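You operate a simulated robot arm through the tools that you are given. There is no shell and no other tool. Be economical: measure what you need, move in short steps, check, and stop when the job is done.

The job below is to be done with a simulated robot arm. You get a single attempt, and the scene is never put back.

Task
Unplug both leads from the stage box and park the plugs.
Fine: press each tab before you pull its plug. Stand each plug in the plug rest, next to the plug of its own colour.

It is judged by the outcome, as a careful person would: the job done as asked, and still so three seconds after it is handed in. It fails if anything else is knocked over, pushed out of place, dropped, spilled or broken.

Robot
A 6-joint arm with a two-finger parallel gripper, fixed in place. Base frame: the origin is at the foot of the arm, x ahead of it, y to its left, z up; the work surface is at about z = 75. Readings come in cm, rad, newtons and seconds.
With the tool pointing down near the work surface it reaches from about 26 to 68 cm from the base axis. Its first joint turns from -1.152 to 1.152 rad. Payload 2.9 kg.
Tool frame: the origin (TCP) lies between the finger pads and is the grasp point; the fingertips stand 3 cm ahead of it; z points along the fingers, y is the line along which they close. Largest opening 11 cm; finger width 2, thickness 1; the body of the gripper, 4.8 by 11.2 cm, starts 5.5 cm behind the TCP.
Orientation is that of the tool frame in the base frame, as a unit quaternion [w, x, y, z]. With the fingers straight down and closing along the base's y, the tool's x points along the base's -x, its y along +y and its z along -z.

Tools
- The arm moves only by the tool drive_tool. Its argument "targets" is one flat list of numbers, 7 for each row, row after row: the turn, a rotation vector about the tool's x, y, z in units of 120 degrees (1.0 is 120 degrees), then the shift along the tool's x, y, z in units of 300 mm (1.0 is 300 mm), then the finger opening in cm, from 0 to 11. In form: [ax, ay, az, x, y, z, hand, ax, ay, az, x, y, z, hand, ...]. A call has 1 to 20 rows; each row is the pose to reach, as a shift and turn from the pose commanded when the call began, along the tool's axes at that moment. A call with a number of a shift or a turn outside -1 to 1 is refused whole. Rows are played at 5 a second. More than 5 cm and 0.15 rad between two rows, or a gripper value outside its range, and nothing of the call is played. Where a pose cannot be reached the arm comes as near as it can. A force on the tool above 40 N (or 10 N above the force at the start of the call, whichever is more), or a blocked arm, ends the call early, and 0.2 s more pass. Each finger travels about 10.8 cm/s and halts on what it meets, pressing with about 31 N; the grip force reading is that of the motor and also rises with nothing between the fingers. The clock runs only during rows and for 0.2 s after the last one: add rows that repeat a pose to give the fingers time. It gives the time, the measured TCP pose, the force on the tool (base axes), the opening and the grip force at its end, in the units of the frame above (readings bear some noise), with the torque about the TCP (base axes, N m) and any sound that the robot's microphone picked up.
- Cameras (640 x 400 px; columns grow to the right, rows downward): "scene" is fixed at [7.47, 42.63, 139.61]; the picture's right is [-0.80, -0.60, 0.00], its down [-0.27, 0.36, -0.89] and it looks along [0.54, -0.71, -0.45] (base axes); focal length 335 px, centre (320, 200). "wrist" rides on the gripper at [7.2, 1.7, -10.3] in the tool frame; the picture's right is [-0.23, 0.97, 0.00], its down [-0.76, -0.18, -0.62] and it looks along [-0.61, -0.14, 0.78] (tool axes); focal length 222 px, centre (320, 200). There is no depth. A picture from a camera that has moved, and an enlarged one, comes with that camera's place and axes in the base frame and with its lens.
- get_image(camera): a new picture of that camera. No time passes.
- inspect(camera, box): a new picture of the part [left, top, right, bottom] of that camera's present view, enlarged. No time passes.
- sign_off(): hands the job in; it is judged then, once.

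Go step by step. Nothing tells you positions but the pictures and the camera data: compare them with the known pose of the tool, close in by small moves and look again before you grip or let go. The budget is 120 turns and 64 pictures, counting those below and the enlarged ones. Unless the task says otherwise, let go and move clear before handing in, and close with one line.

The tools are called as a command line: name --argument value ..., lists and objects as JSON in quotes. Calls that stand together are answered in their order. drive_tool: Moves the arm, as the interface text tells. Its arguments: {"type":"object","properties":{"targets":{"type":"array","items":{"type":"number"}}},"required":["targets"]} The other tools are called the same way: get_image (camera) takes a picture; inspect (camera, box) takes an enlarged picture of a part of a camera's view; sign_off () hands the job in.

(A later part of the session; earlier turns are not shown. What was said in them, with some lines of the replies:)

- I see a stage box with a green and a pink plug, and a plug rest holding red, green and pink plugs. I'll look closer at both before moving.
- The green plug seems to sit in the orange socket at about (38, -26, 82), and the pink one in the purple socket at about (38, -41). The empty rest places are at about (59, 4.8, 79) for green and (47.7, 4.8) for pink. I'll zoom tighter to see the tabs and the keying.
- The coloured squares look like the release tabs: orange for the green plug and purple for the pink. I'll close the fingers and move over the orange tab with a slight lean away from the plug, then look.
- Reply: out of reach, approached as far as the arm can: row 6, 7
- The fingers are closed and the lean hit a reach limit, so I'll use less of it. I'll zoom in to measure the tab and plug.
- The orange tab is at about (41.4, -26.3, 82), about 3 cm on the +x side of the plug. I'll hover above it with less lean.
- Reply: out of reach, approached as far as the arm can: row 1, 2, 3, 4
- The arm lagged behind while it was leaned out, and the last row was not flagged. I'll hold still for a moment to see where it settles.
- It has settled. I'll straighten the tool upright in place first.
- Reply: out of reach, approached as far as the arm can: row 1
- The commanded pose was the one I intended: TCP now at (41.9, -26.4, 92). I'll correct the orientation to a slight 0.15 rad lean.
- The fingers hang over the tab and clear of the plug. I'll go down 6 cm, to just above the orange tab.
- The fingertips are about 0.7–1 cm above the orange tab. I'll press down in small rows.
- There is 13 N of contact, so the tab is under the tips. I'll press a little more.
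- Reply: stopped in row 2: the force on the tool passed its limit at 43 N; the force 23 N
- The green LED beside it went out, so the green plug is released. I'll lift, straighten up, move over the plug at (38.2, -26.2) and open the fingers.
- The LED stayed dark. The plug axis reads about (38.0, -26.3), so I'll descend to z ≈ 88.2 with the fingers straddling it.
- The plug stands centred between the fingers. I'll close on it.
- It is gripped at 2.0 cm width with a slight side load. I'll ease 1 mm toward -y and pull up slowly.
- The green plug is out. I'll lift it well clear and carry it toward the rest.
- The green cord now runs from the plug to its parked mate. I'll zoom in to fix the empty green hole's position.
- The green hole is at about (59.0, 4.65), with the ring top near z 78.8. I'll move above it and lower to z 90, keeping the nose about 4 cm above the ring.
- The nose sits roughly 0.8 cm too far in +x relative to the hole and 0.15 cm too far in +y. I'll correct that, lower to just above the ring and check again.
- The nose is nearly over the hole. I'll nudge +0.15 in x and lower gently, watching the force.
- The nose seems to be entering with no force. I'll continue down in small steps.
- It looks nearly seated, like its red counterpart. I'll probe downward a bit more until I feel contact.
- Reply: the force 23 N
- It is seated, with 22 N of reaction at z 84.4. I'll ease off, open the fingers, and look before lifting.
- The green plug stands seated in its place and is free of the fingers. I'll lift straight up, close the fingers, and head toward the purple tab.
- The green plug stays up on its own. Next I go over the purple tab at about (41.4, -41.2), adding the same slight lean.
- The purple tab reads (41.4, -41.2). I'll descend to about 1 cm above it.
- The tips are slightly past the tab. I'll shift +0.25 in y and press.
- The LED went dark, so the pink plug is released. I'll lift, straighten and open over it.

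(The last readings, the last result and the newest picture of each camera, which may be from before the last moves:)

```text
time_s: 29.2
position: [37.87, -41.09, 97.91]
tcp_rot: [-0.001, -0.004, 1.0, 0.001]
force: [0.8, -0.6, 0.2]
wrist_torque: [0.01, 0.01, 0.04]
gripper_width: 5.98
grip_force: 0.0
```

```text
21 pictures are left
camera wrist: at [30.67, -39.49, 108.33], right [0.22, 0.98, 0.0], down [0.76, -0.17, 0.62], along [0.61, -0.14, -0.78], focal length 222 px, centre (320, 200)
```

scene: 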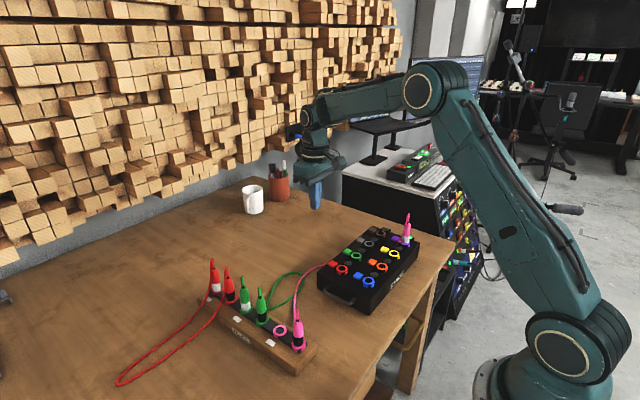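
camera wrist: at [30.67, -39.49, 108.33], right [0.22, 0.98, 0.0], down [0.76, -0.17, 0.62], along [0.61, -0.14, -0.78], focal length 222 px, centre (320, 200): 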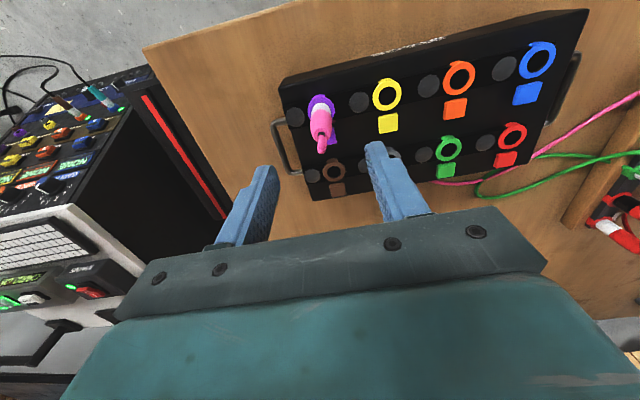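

The pink plug axis is at (38.0, -41.1), nearly under the tool. I'll descend around it.

drive_tool --targets '[0, 0, 0, -0.005, 0, 0.11, 6, 0, 0, 0, -0.005, 0, 0.22, 6, 0, 0, 0, -0.005, 0, 0.325, 6, 0, 0, 0, -0.005, 0, 0.325, 6]'

get_image --camera "wrist"

```text
time_s: 30.2
position: [38.21, -41.18, 88.39]
tcp_rot: [-0.001, -0.004, 1.0, 0.001]
force: [0.9, 1.7, 0.6]
wrist_torque: [0.01, -0.02, -0.01]
gripper_width: 6.01
grip_force: 0.1
```

```text
20 pictures are left
camera wrist: at [31.01, -39.5, 98.74], right [0.22, 0.98, 0.0], down [0.76, -0.17, 0.62], along [0.61, -0.14, -0.78], focal length 222 px, centre (320, 200)
```

wrist: 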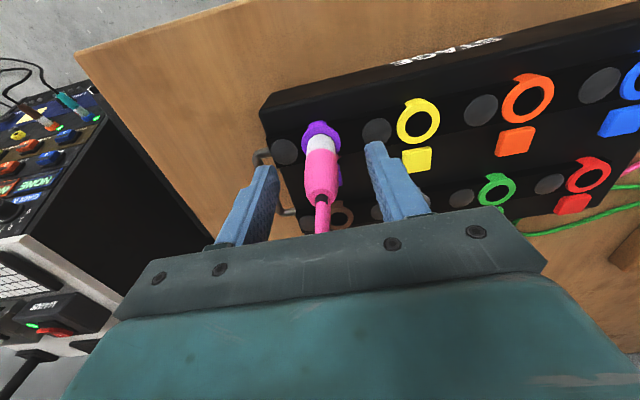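

The plug is centred. I'll close on it.

drive_tool --targets '[0, 0, 0, 0, 0, 0.007, 3, 0, 0, 0, 0, 0, 0.007, 1.5, 0, 0, 0, 0, 0, 0.007, 1, 0, 0, 0, 0, 0, 0.007, 1]'

```text
time_s: 31.2
position: [38.14, -41.04, 88.1]
tcp_rot: [-0.001, -0.003, 1.0, 0.003]
force: [-1.8, 8.6, 4.9]
wrist_torque: [0.13, 0.07, 0.0]
gripper_width: 2.05
grip_force: 31.0
```

It is gripped at 2.05 cm, with a small load toward +y. I'll ease 1 mm toward +y and pull up slowly.

drive_tool --targets '[0, 0, 0, 0, 0.004, 0, 1, 0, 0, 0, 0, 0.004, -0.015, 1, 0, 0, 0, 0, 0.004, -0.03, 1, 0, 0, 0, 0, 0.004, -0.05, 1]'

inspect --camera "scene" --box '[350, 180, 450, 270]'

```text
time_s: 32.2
position: [38.32, -41.04, 89.33]
tcp_rot: [-0.001, -0.004, 1.0, 0.001]
force: [-0.3, -0.5, -0.1]
wrist_torque: [0.0, 0.0, 0.01]
gripper_width: 2.02
grip_force: 31.4
```

```text
4.44 times, centred on (400, 225) of scene
camera zoom: at [7.47, 42.63, 139.61], right [-0.8, -0.6, 0.0], down [-0.27, 0.36, -0.89], along [0.54, -0.71, -0.45], focal length 1490 px, centre (-36, 89)
```

zoom: 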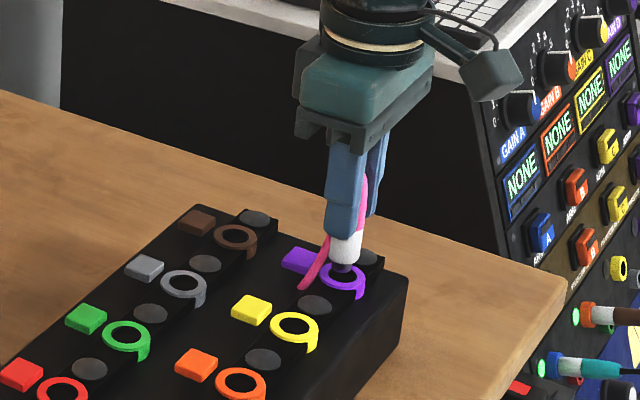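

The pink plug is out. I'll lift and carry it toward the pink hole at about (47.4, 4.65).

drive_tool --targets '[0, 0, 0, 0, 0, -0.141, 1, 0, 0, 0, 0, 0, -0.282, 1, 0, 0, 0, 0, 0, -0.423, 1, 0, 0, 0, -0.027, 0.133, -0.423, 1, 0, 0, 0, -0.054, 0.267, -0.423, 1, 0, 0, 0, -0.08, 0.4, -0.423, 1, 0, 0, 0, -0.107, 0.533, -0.423, 1, 0, 0, 0, -0.133, 0.667, -0.423, 1, 0, 0, 0, -0.16, 0.8, -0.423, 1, 0, 0, 0, -0.16, 0.8, -0.423, 1]'

```text
time_s: 34.4
position: [42.79, -17.08, 101.9]
tcp_rot: [-0.001, -0.004, 1.0, 0.001]
force: [0.0, 0.1, -0.3]
wrist_torque: [0.04, 0.0, 0.02]
gripper_width: 2.04
grip_force: 31.1
```

It is carrying fine. I'll go on to above the pink hole and lower partway.

drive_tool --targets '[0, 0, 0, -0.0255, 0.1207, 0, 1, 0, 0, 0, -0.051, 0.2413, 0, 1, 0, 0, 0, -0.0765, 0.362, 0, 1, 0, 0, 0, -0.102, 0.4827, 0, 1, 0, 0, 0, -0.1275, 0.603, 0, 1, 0, 0, 0, -0.153, 0.724, 0, 1, 0, 0, 0, -0.153, 0.724, 0.13, 1, 0, 0, 0, -0.153, 0.724, 0.26, 1, 0, 0, 0, -0.153, 0.724, 0.39, 1, 0, 0, 0, -0.153, 0.724, 0.39, 1]'

inspect --camera "wrist" --box '[240, 60, 420, 240]'

inspect --camera "scene" --box '[230, 270, 320, 360]'

```text
time_s: 36.6
position: [47.2, 5.17, 90.46]
tcp_rot: [0.0, -0.004, 1.0, 0.001]
force: [-0.1, -0.6, 0.2]
wrist_torque: [0.02, 0.0, 0.03]
gripper_width: 2.08
grip_force: 30.8
```

```text
2.22 times, centred on (330, 150) of wrist
camera zoom: at [40.19, 6.76, 100.82], right [0.22, 0.98, 0.0], down [0.76, -0.17, 0.62], along [0.61, -0.14, -0.78], focal length 494 px, centre (298, 311)
```

zoom: 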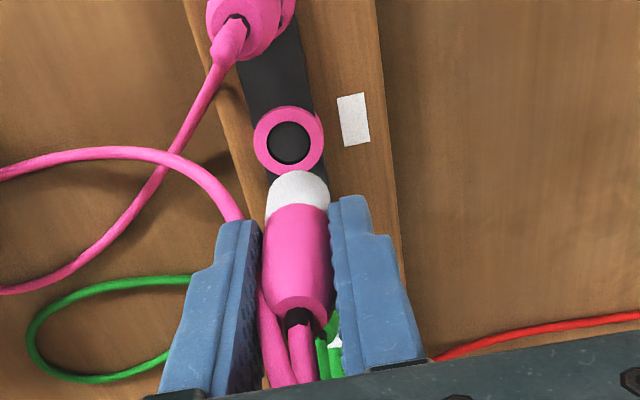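

```text
4.44 times, centred on (275, 315) of scene
camera zoom: at [7.47, 42.63, 139.61], right [-0.8, -0.6, 0.0], down [-0.27, 0.36, -0.89], along [0.54, -0.71, -0.45], focal length 1490 px, centre (520, -311)
```

zoom: 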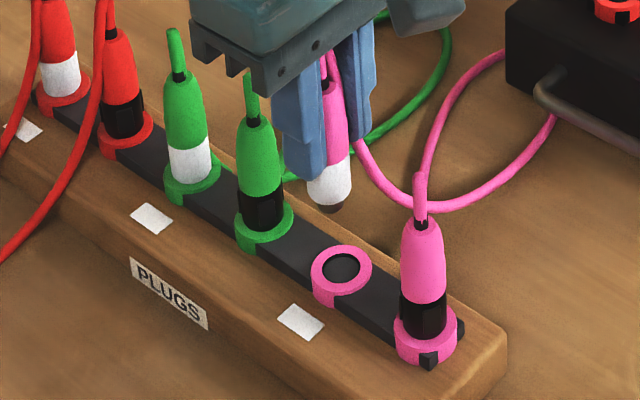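

The nose needs about -0.55 in y. I'll correct that, lower to just above the ring, and check.

drive_tool --targets '[0, 0, 0, 0, -0.018, 0, 1, 0, 0, 0, 0, -0.018, 0.06, 1, 0, 0, 0, 0, -0.018, 0.128, 1, 0, 0, 0, 0, -0.018, 0.128, 1]'

inspect --camera "wrist" --box '[260, 80, 400, 200]'

inspect --camera "scene" --box '[245, 285, 315, 350]'

```text
time_s: 37.6
position: [47.28, 4.36, 86.51]
tcp_rot: [-0.001, -0.004, 1.0, 0.0]
force: [0.5, 0.1, -0.2]
wrist_torque: [0.02, 0.0, -0.05]
gripper_width: 2.06
grip_force: 30.8
```

```text
3.33 times, centred on (330, 140) of wrist
camera zoom: at [40.07, 5.97, 96.92], right [0.22, 0.98, 0.0], down [0.76, -0.17, 0.62], along [0.61, -0.14, -0.78], focal length 740 px, centre (287, 400)
```

zoom: 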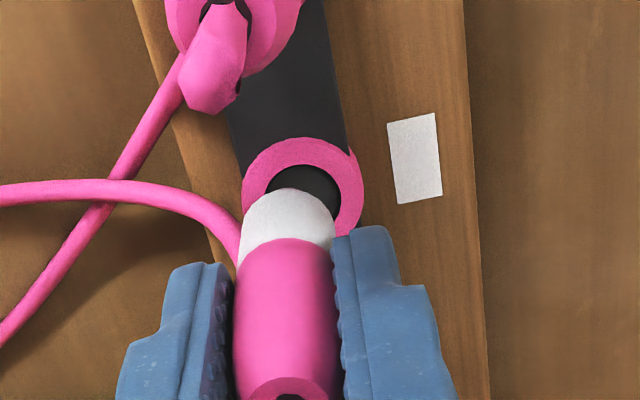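

```text
6.15 times, centred on (280, 318) of scene
camera zoom: at [7.47, 42.63, 139.61], right [-0.8, -0.6, 0.0], down [-0.27, 0.36, -0.89], along [0.54, -0.71, -0.45], focal length 2063 px, centre (566, -523)
```

zoom: 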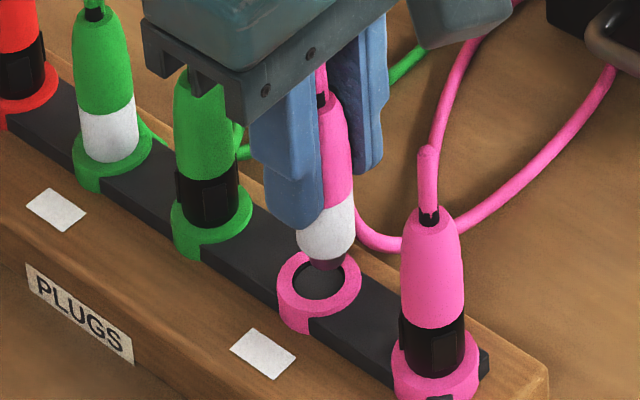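

I need about +0.3 in y and +0.15 in x for both views to agree. I'll apply that and lower gently.

drive_tool --targets '[0, 0, 0, -0.005, 0.0095, 0, 1, 0, 0, 0, -0.005, 0.0095, 0.01, 1, 0, 0, 0, -0.005, 0.0095, 0.02, 1, 0, 0, 0, -0.005, 0.0095, 0.03, 1, 0, 0, 0, -0.005, 0.0095, 0.036, 1, 0, 0, 0, -0.005, 0.0095, 0.036, 1]'

inspect --camera "wrist" --box '[260, 80, 400, 200]'

inspect --camera "scene" --box '[245, 285, 315, 350]'

```text
time_s: 39.0
position: [47.33, 4.59, 85.45]
tcp_rot: [0.0, -0.003, 1.0, 0.001]
force: [-0.6, 0.1, -0.3]
wrist_torque: [0.01, 0.0, 0.03]
gripper_width: 2.05
grip_force: 30.6
```

```text
3.33 times, centred on (330, 140) of wrist
camera zoom: at [40.26, 6.22, 95.89], right [0.22, 0.98, 0.0], down [0.76, -0.17, 0.62], along [0.61, -0.14, -0.78], focal length 740 px, centre (287, 400)
```

zoom: 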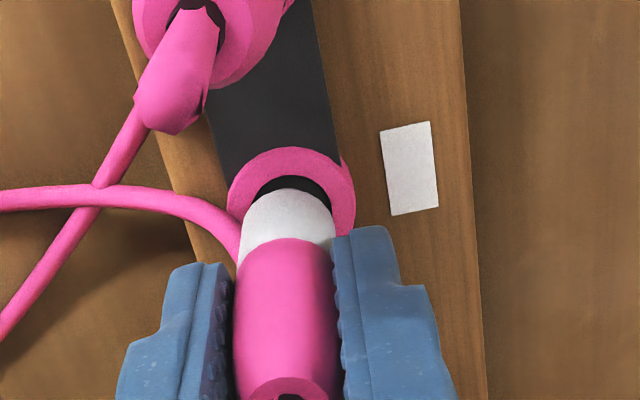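

```text
6.15 times, centred on (280, 318) of scene
camera zoom: at [7.47, 42.63, 139.61], right [-0.8, -0.6, 0.0], down [-0.27, 0.36, -0.89], along [0.54, -0.71, -0.45], focal length 2063 px, centre (566, -523)
```

zoom: 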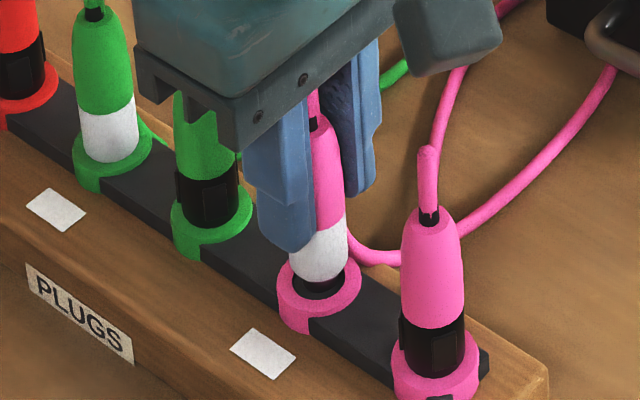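

The picture now matches how the green plug looked while entering. I'll continue down until it seats.

drive_tool --targets '[0, 0, 0, -0.003, 0.001, 0.008, 1, 0, 0, 0, -0.003, 0.001, 0.016, 1, 0, 0, 0, -0.003, 0.001, 0.024, 1, 0, 0, 0, -0.003, 0.001, 0.032, 1, 0, 0, 0, -0.003, 0.001, 0.039, 1]'

inspect --camera "scene" --box '[245, 285, 315, 350]'

```text
time_s: 40.2
position: [47.64, 4.7, 84.4]
tcp_rot: [0.0, -0.003, 1.0, 0.001]
force: [-5.8, 0.1, 20.6]
wrist_torque: [0.0, 0.21, -0.03]
gripper_width: 2.06
grip_force: 31.6
```

```text
6.15 times, centred on (280, 318) of scene
camera zoom: at [7.42, 42.62, 139.61], right [-0.8, -0.6, 0.0], down [-0.27, 0.36, -0.89], along [0.54, -0.71, -0.45], focal length 2063 px, centre (566, -523)
```

zoom: 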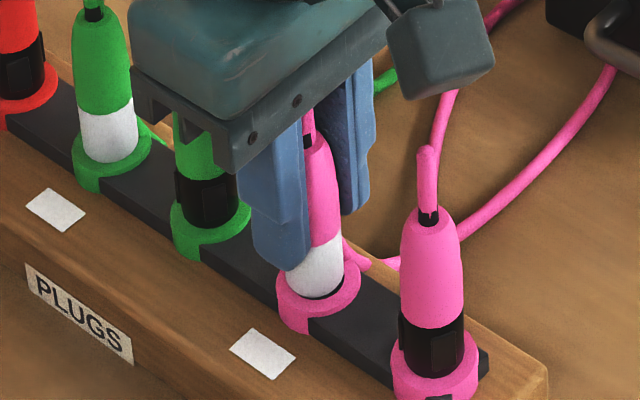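

It has reached the same depth as the green plug, with a small side load. I'll relax 1.5 mm in -x and press slightly to confirm.

drive_tool --targets '[0, 0, 0, 0.005, 0, -0.003, 1, 0, 0, 0, 0.005, 0, 0.002, 1]'

inspect --camera "scene" --box '[245, 285, 315, 350]'

```text
time_s: 40.8
position: [47.66, 4.68, 84.53]
tcp_rot: [0.002, -0.003, 1.0, 0.002]
force: [5.2, 2.9, 19.6]
wrist_torque: [0.07, -0.3, -0.01]
gripper_width: 2.02
grip_force: 30.6
```

```text
6.15 times, centred on (280, 318) of scene
camera zoom: at [7.45, 42.63, 139.61], right [-0.8, -0.6, 0.0], down [-0.27, 0.36, -0.89], along [0.54, -0.71, -0.45], focal length 2063 px, centre (566, -523)
```

zoom: 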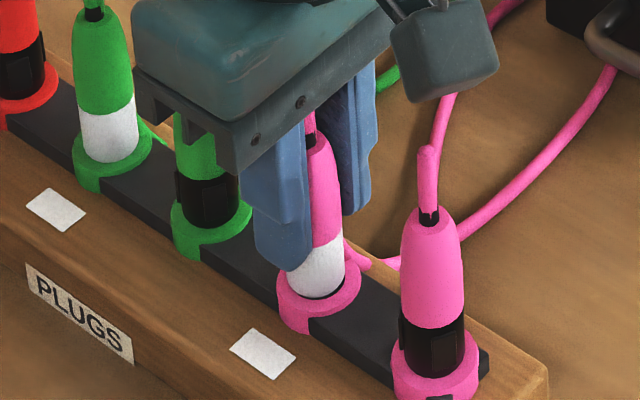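

The side force flipped sign, so the hole is holding the nose. I'll centre in x, ease off and open.

drive_tool --targets '[0, 0, 0, -0.0025, 0, -0.004, 1, 0, 0, 0, -0.0025, 0, -0.004, 3, 0, 0, 0, -0.0025, 0, -0.004, 4.5, 0, 0, 0, -0.0025, 0, -0.004, 4.5]'

inspect --camera "scene" --box '[245, 285, 315, 350]'

get_image --camera "wrist"

```text
time_s: 41.8
position: [47.47, 4.62, 84.47]
tcp_rot: [-0.001, -0.003, 1.0, 0.001]
force: [0.0, -0.2, -0.7]
wrist_torque: [-0.01, 0.03, -0.01]
gripper_width: 4.48
grip_force: 0.0
```

```text
6.15 times, centred on (280, 318) of scene
camera zoom: at [7.47, 42.63, 139.61], right [-0.8, -0.6, 0.0], down [-0.27, 0.36, -0.89], along [0.54, -0.71, -0.45], focal length 2063 px, centre (566, -523)
```

zoom: 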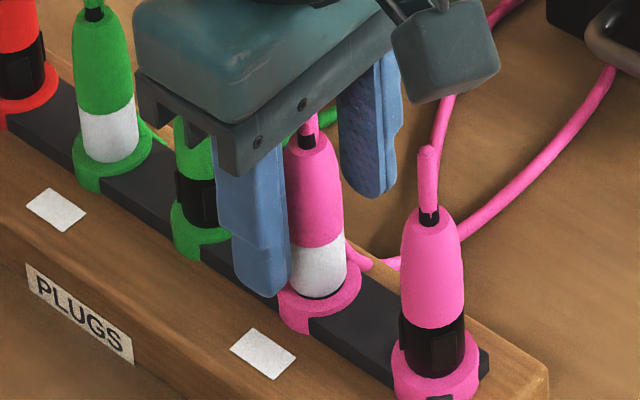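

```text
9 pictures are left
camera wrist: at [40.37, 6.22, 94.76], right [0.22, 0.98, 0.0], down [0.76, -0.17, 0.62], along [0.61, -0.14, -0.78], focal length 222 px, centre (320, 200)
```

wrist: 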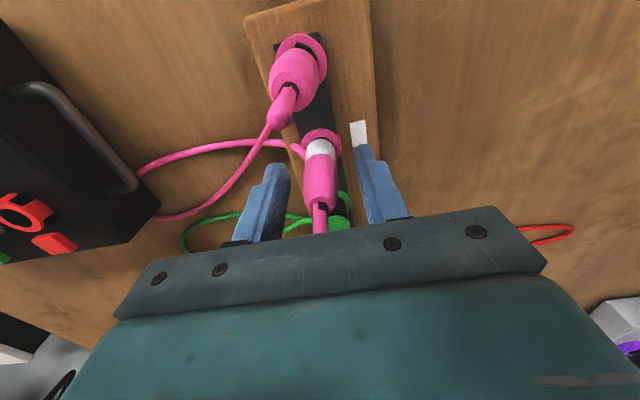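

The plug stands free. I'll lift clear and check both parked plugs.

drive_tool --targets '[0, 0, 0, 0, 0, -0.15, 4.5, 0, 0, 0, 0, 0, -0.3, 4.5, 0, 0, 0, 0, 0, -0.45, 4.5, 0, 0, 0, 0, 0, -0.6, 4.5, 0, 0, 0, 0, 0, -0.6, 4.5]'

inspect --camera "scene" --box '[205, 250, 325, 360]'

inspect --camera "scene" --box '[255, 285, 315, 350]'

```text
time_s: 43.0
position: [47.27, 5.12, 102.38]
tcp_rot: [-0.002, -0.003, 1.0, 0.001]
force: [-0.3, -0.9, -0.2]
wrist_torque: [0.03, 0.03, -0.01]
gripper_width: 4.5
grip_force: 0.1
```

```text
3.64 times, centred on (265, 305) of scene
camera zoom: at [7.47, 42.63, 139.61], right [-0.8, -0.6, 0.0], down [-0.27, 0.36, -0.89], along [0.54, -0.71, -0.45], focal length 1219 px, centre (520, -182)
```

zoom: 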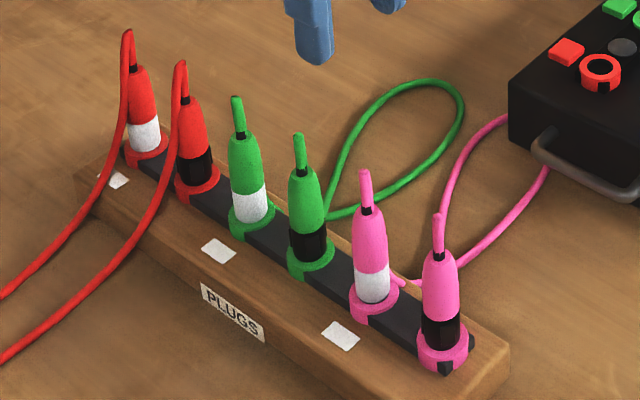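

```text
6.15 times, centred on (285, 318) of scene
camera zoom: at [7.47, 42.63, 139.61], right [-0.8, -0.6, 0.0], down [-0.27, 0.36, -0.89], along [0.54, -0.71, -0.45], focal length 2063 px, centre (535, -523)
```

zoom: 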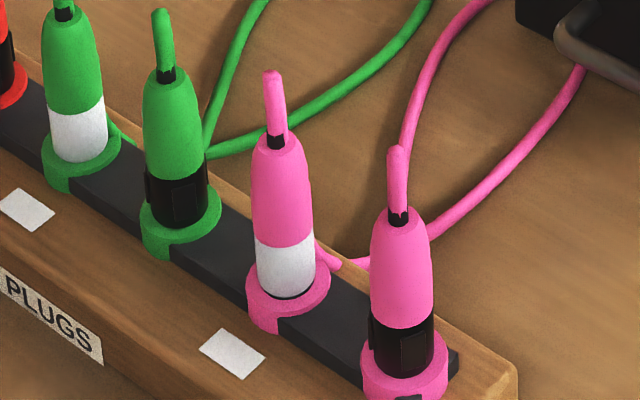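

Both plugs stand in their own-colour places next to their mates. I'll do one last check of the whole scene.

get_image --camera "scene"

```text
6 pictures are left
```

scene: 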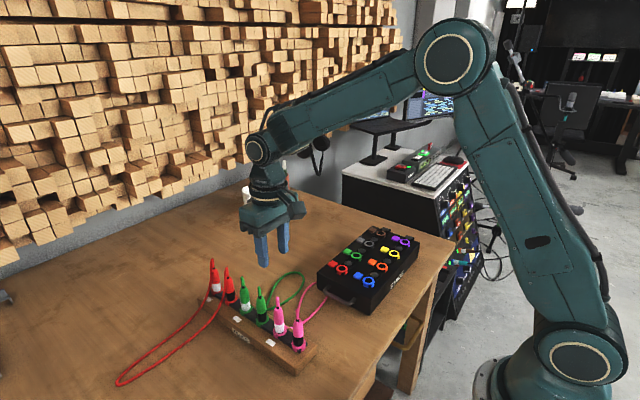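

The stage box is empty and has not moved, the rest is undisturbed, and the gripper is clear. I'm handing the job in.

sign_off

```text
The job is handed in.
```

Both leads are unplugged, each after its tab was pressed, and the green and pink plugs stand in the rest next to their own colours.
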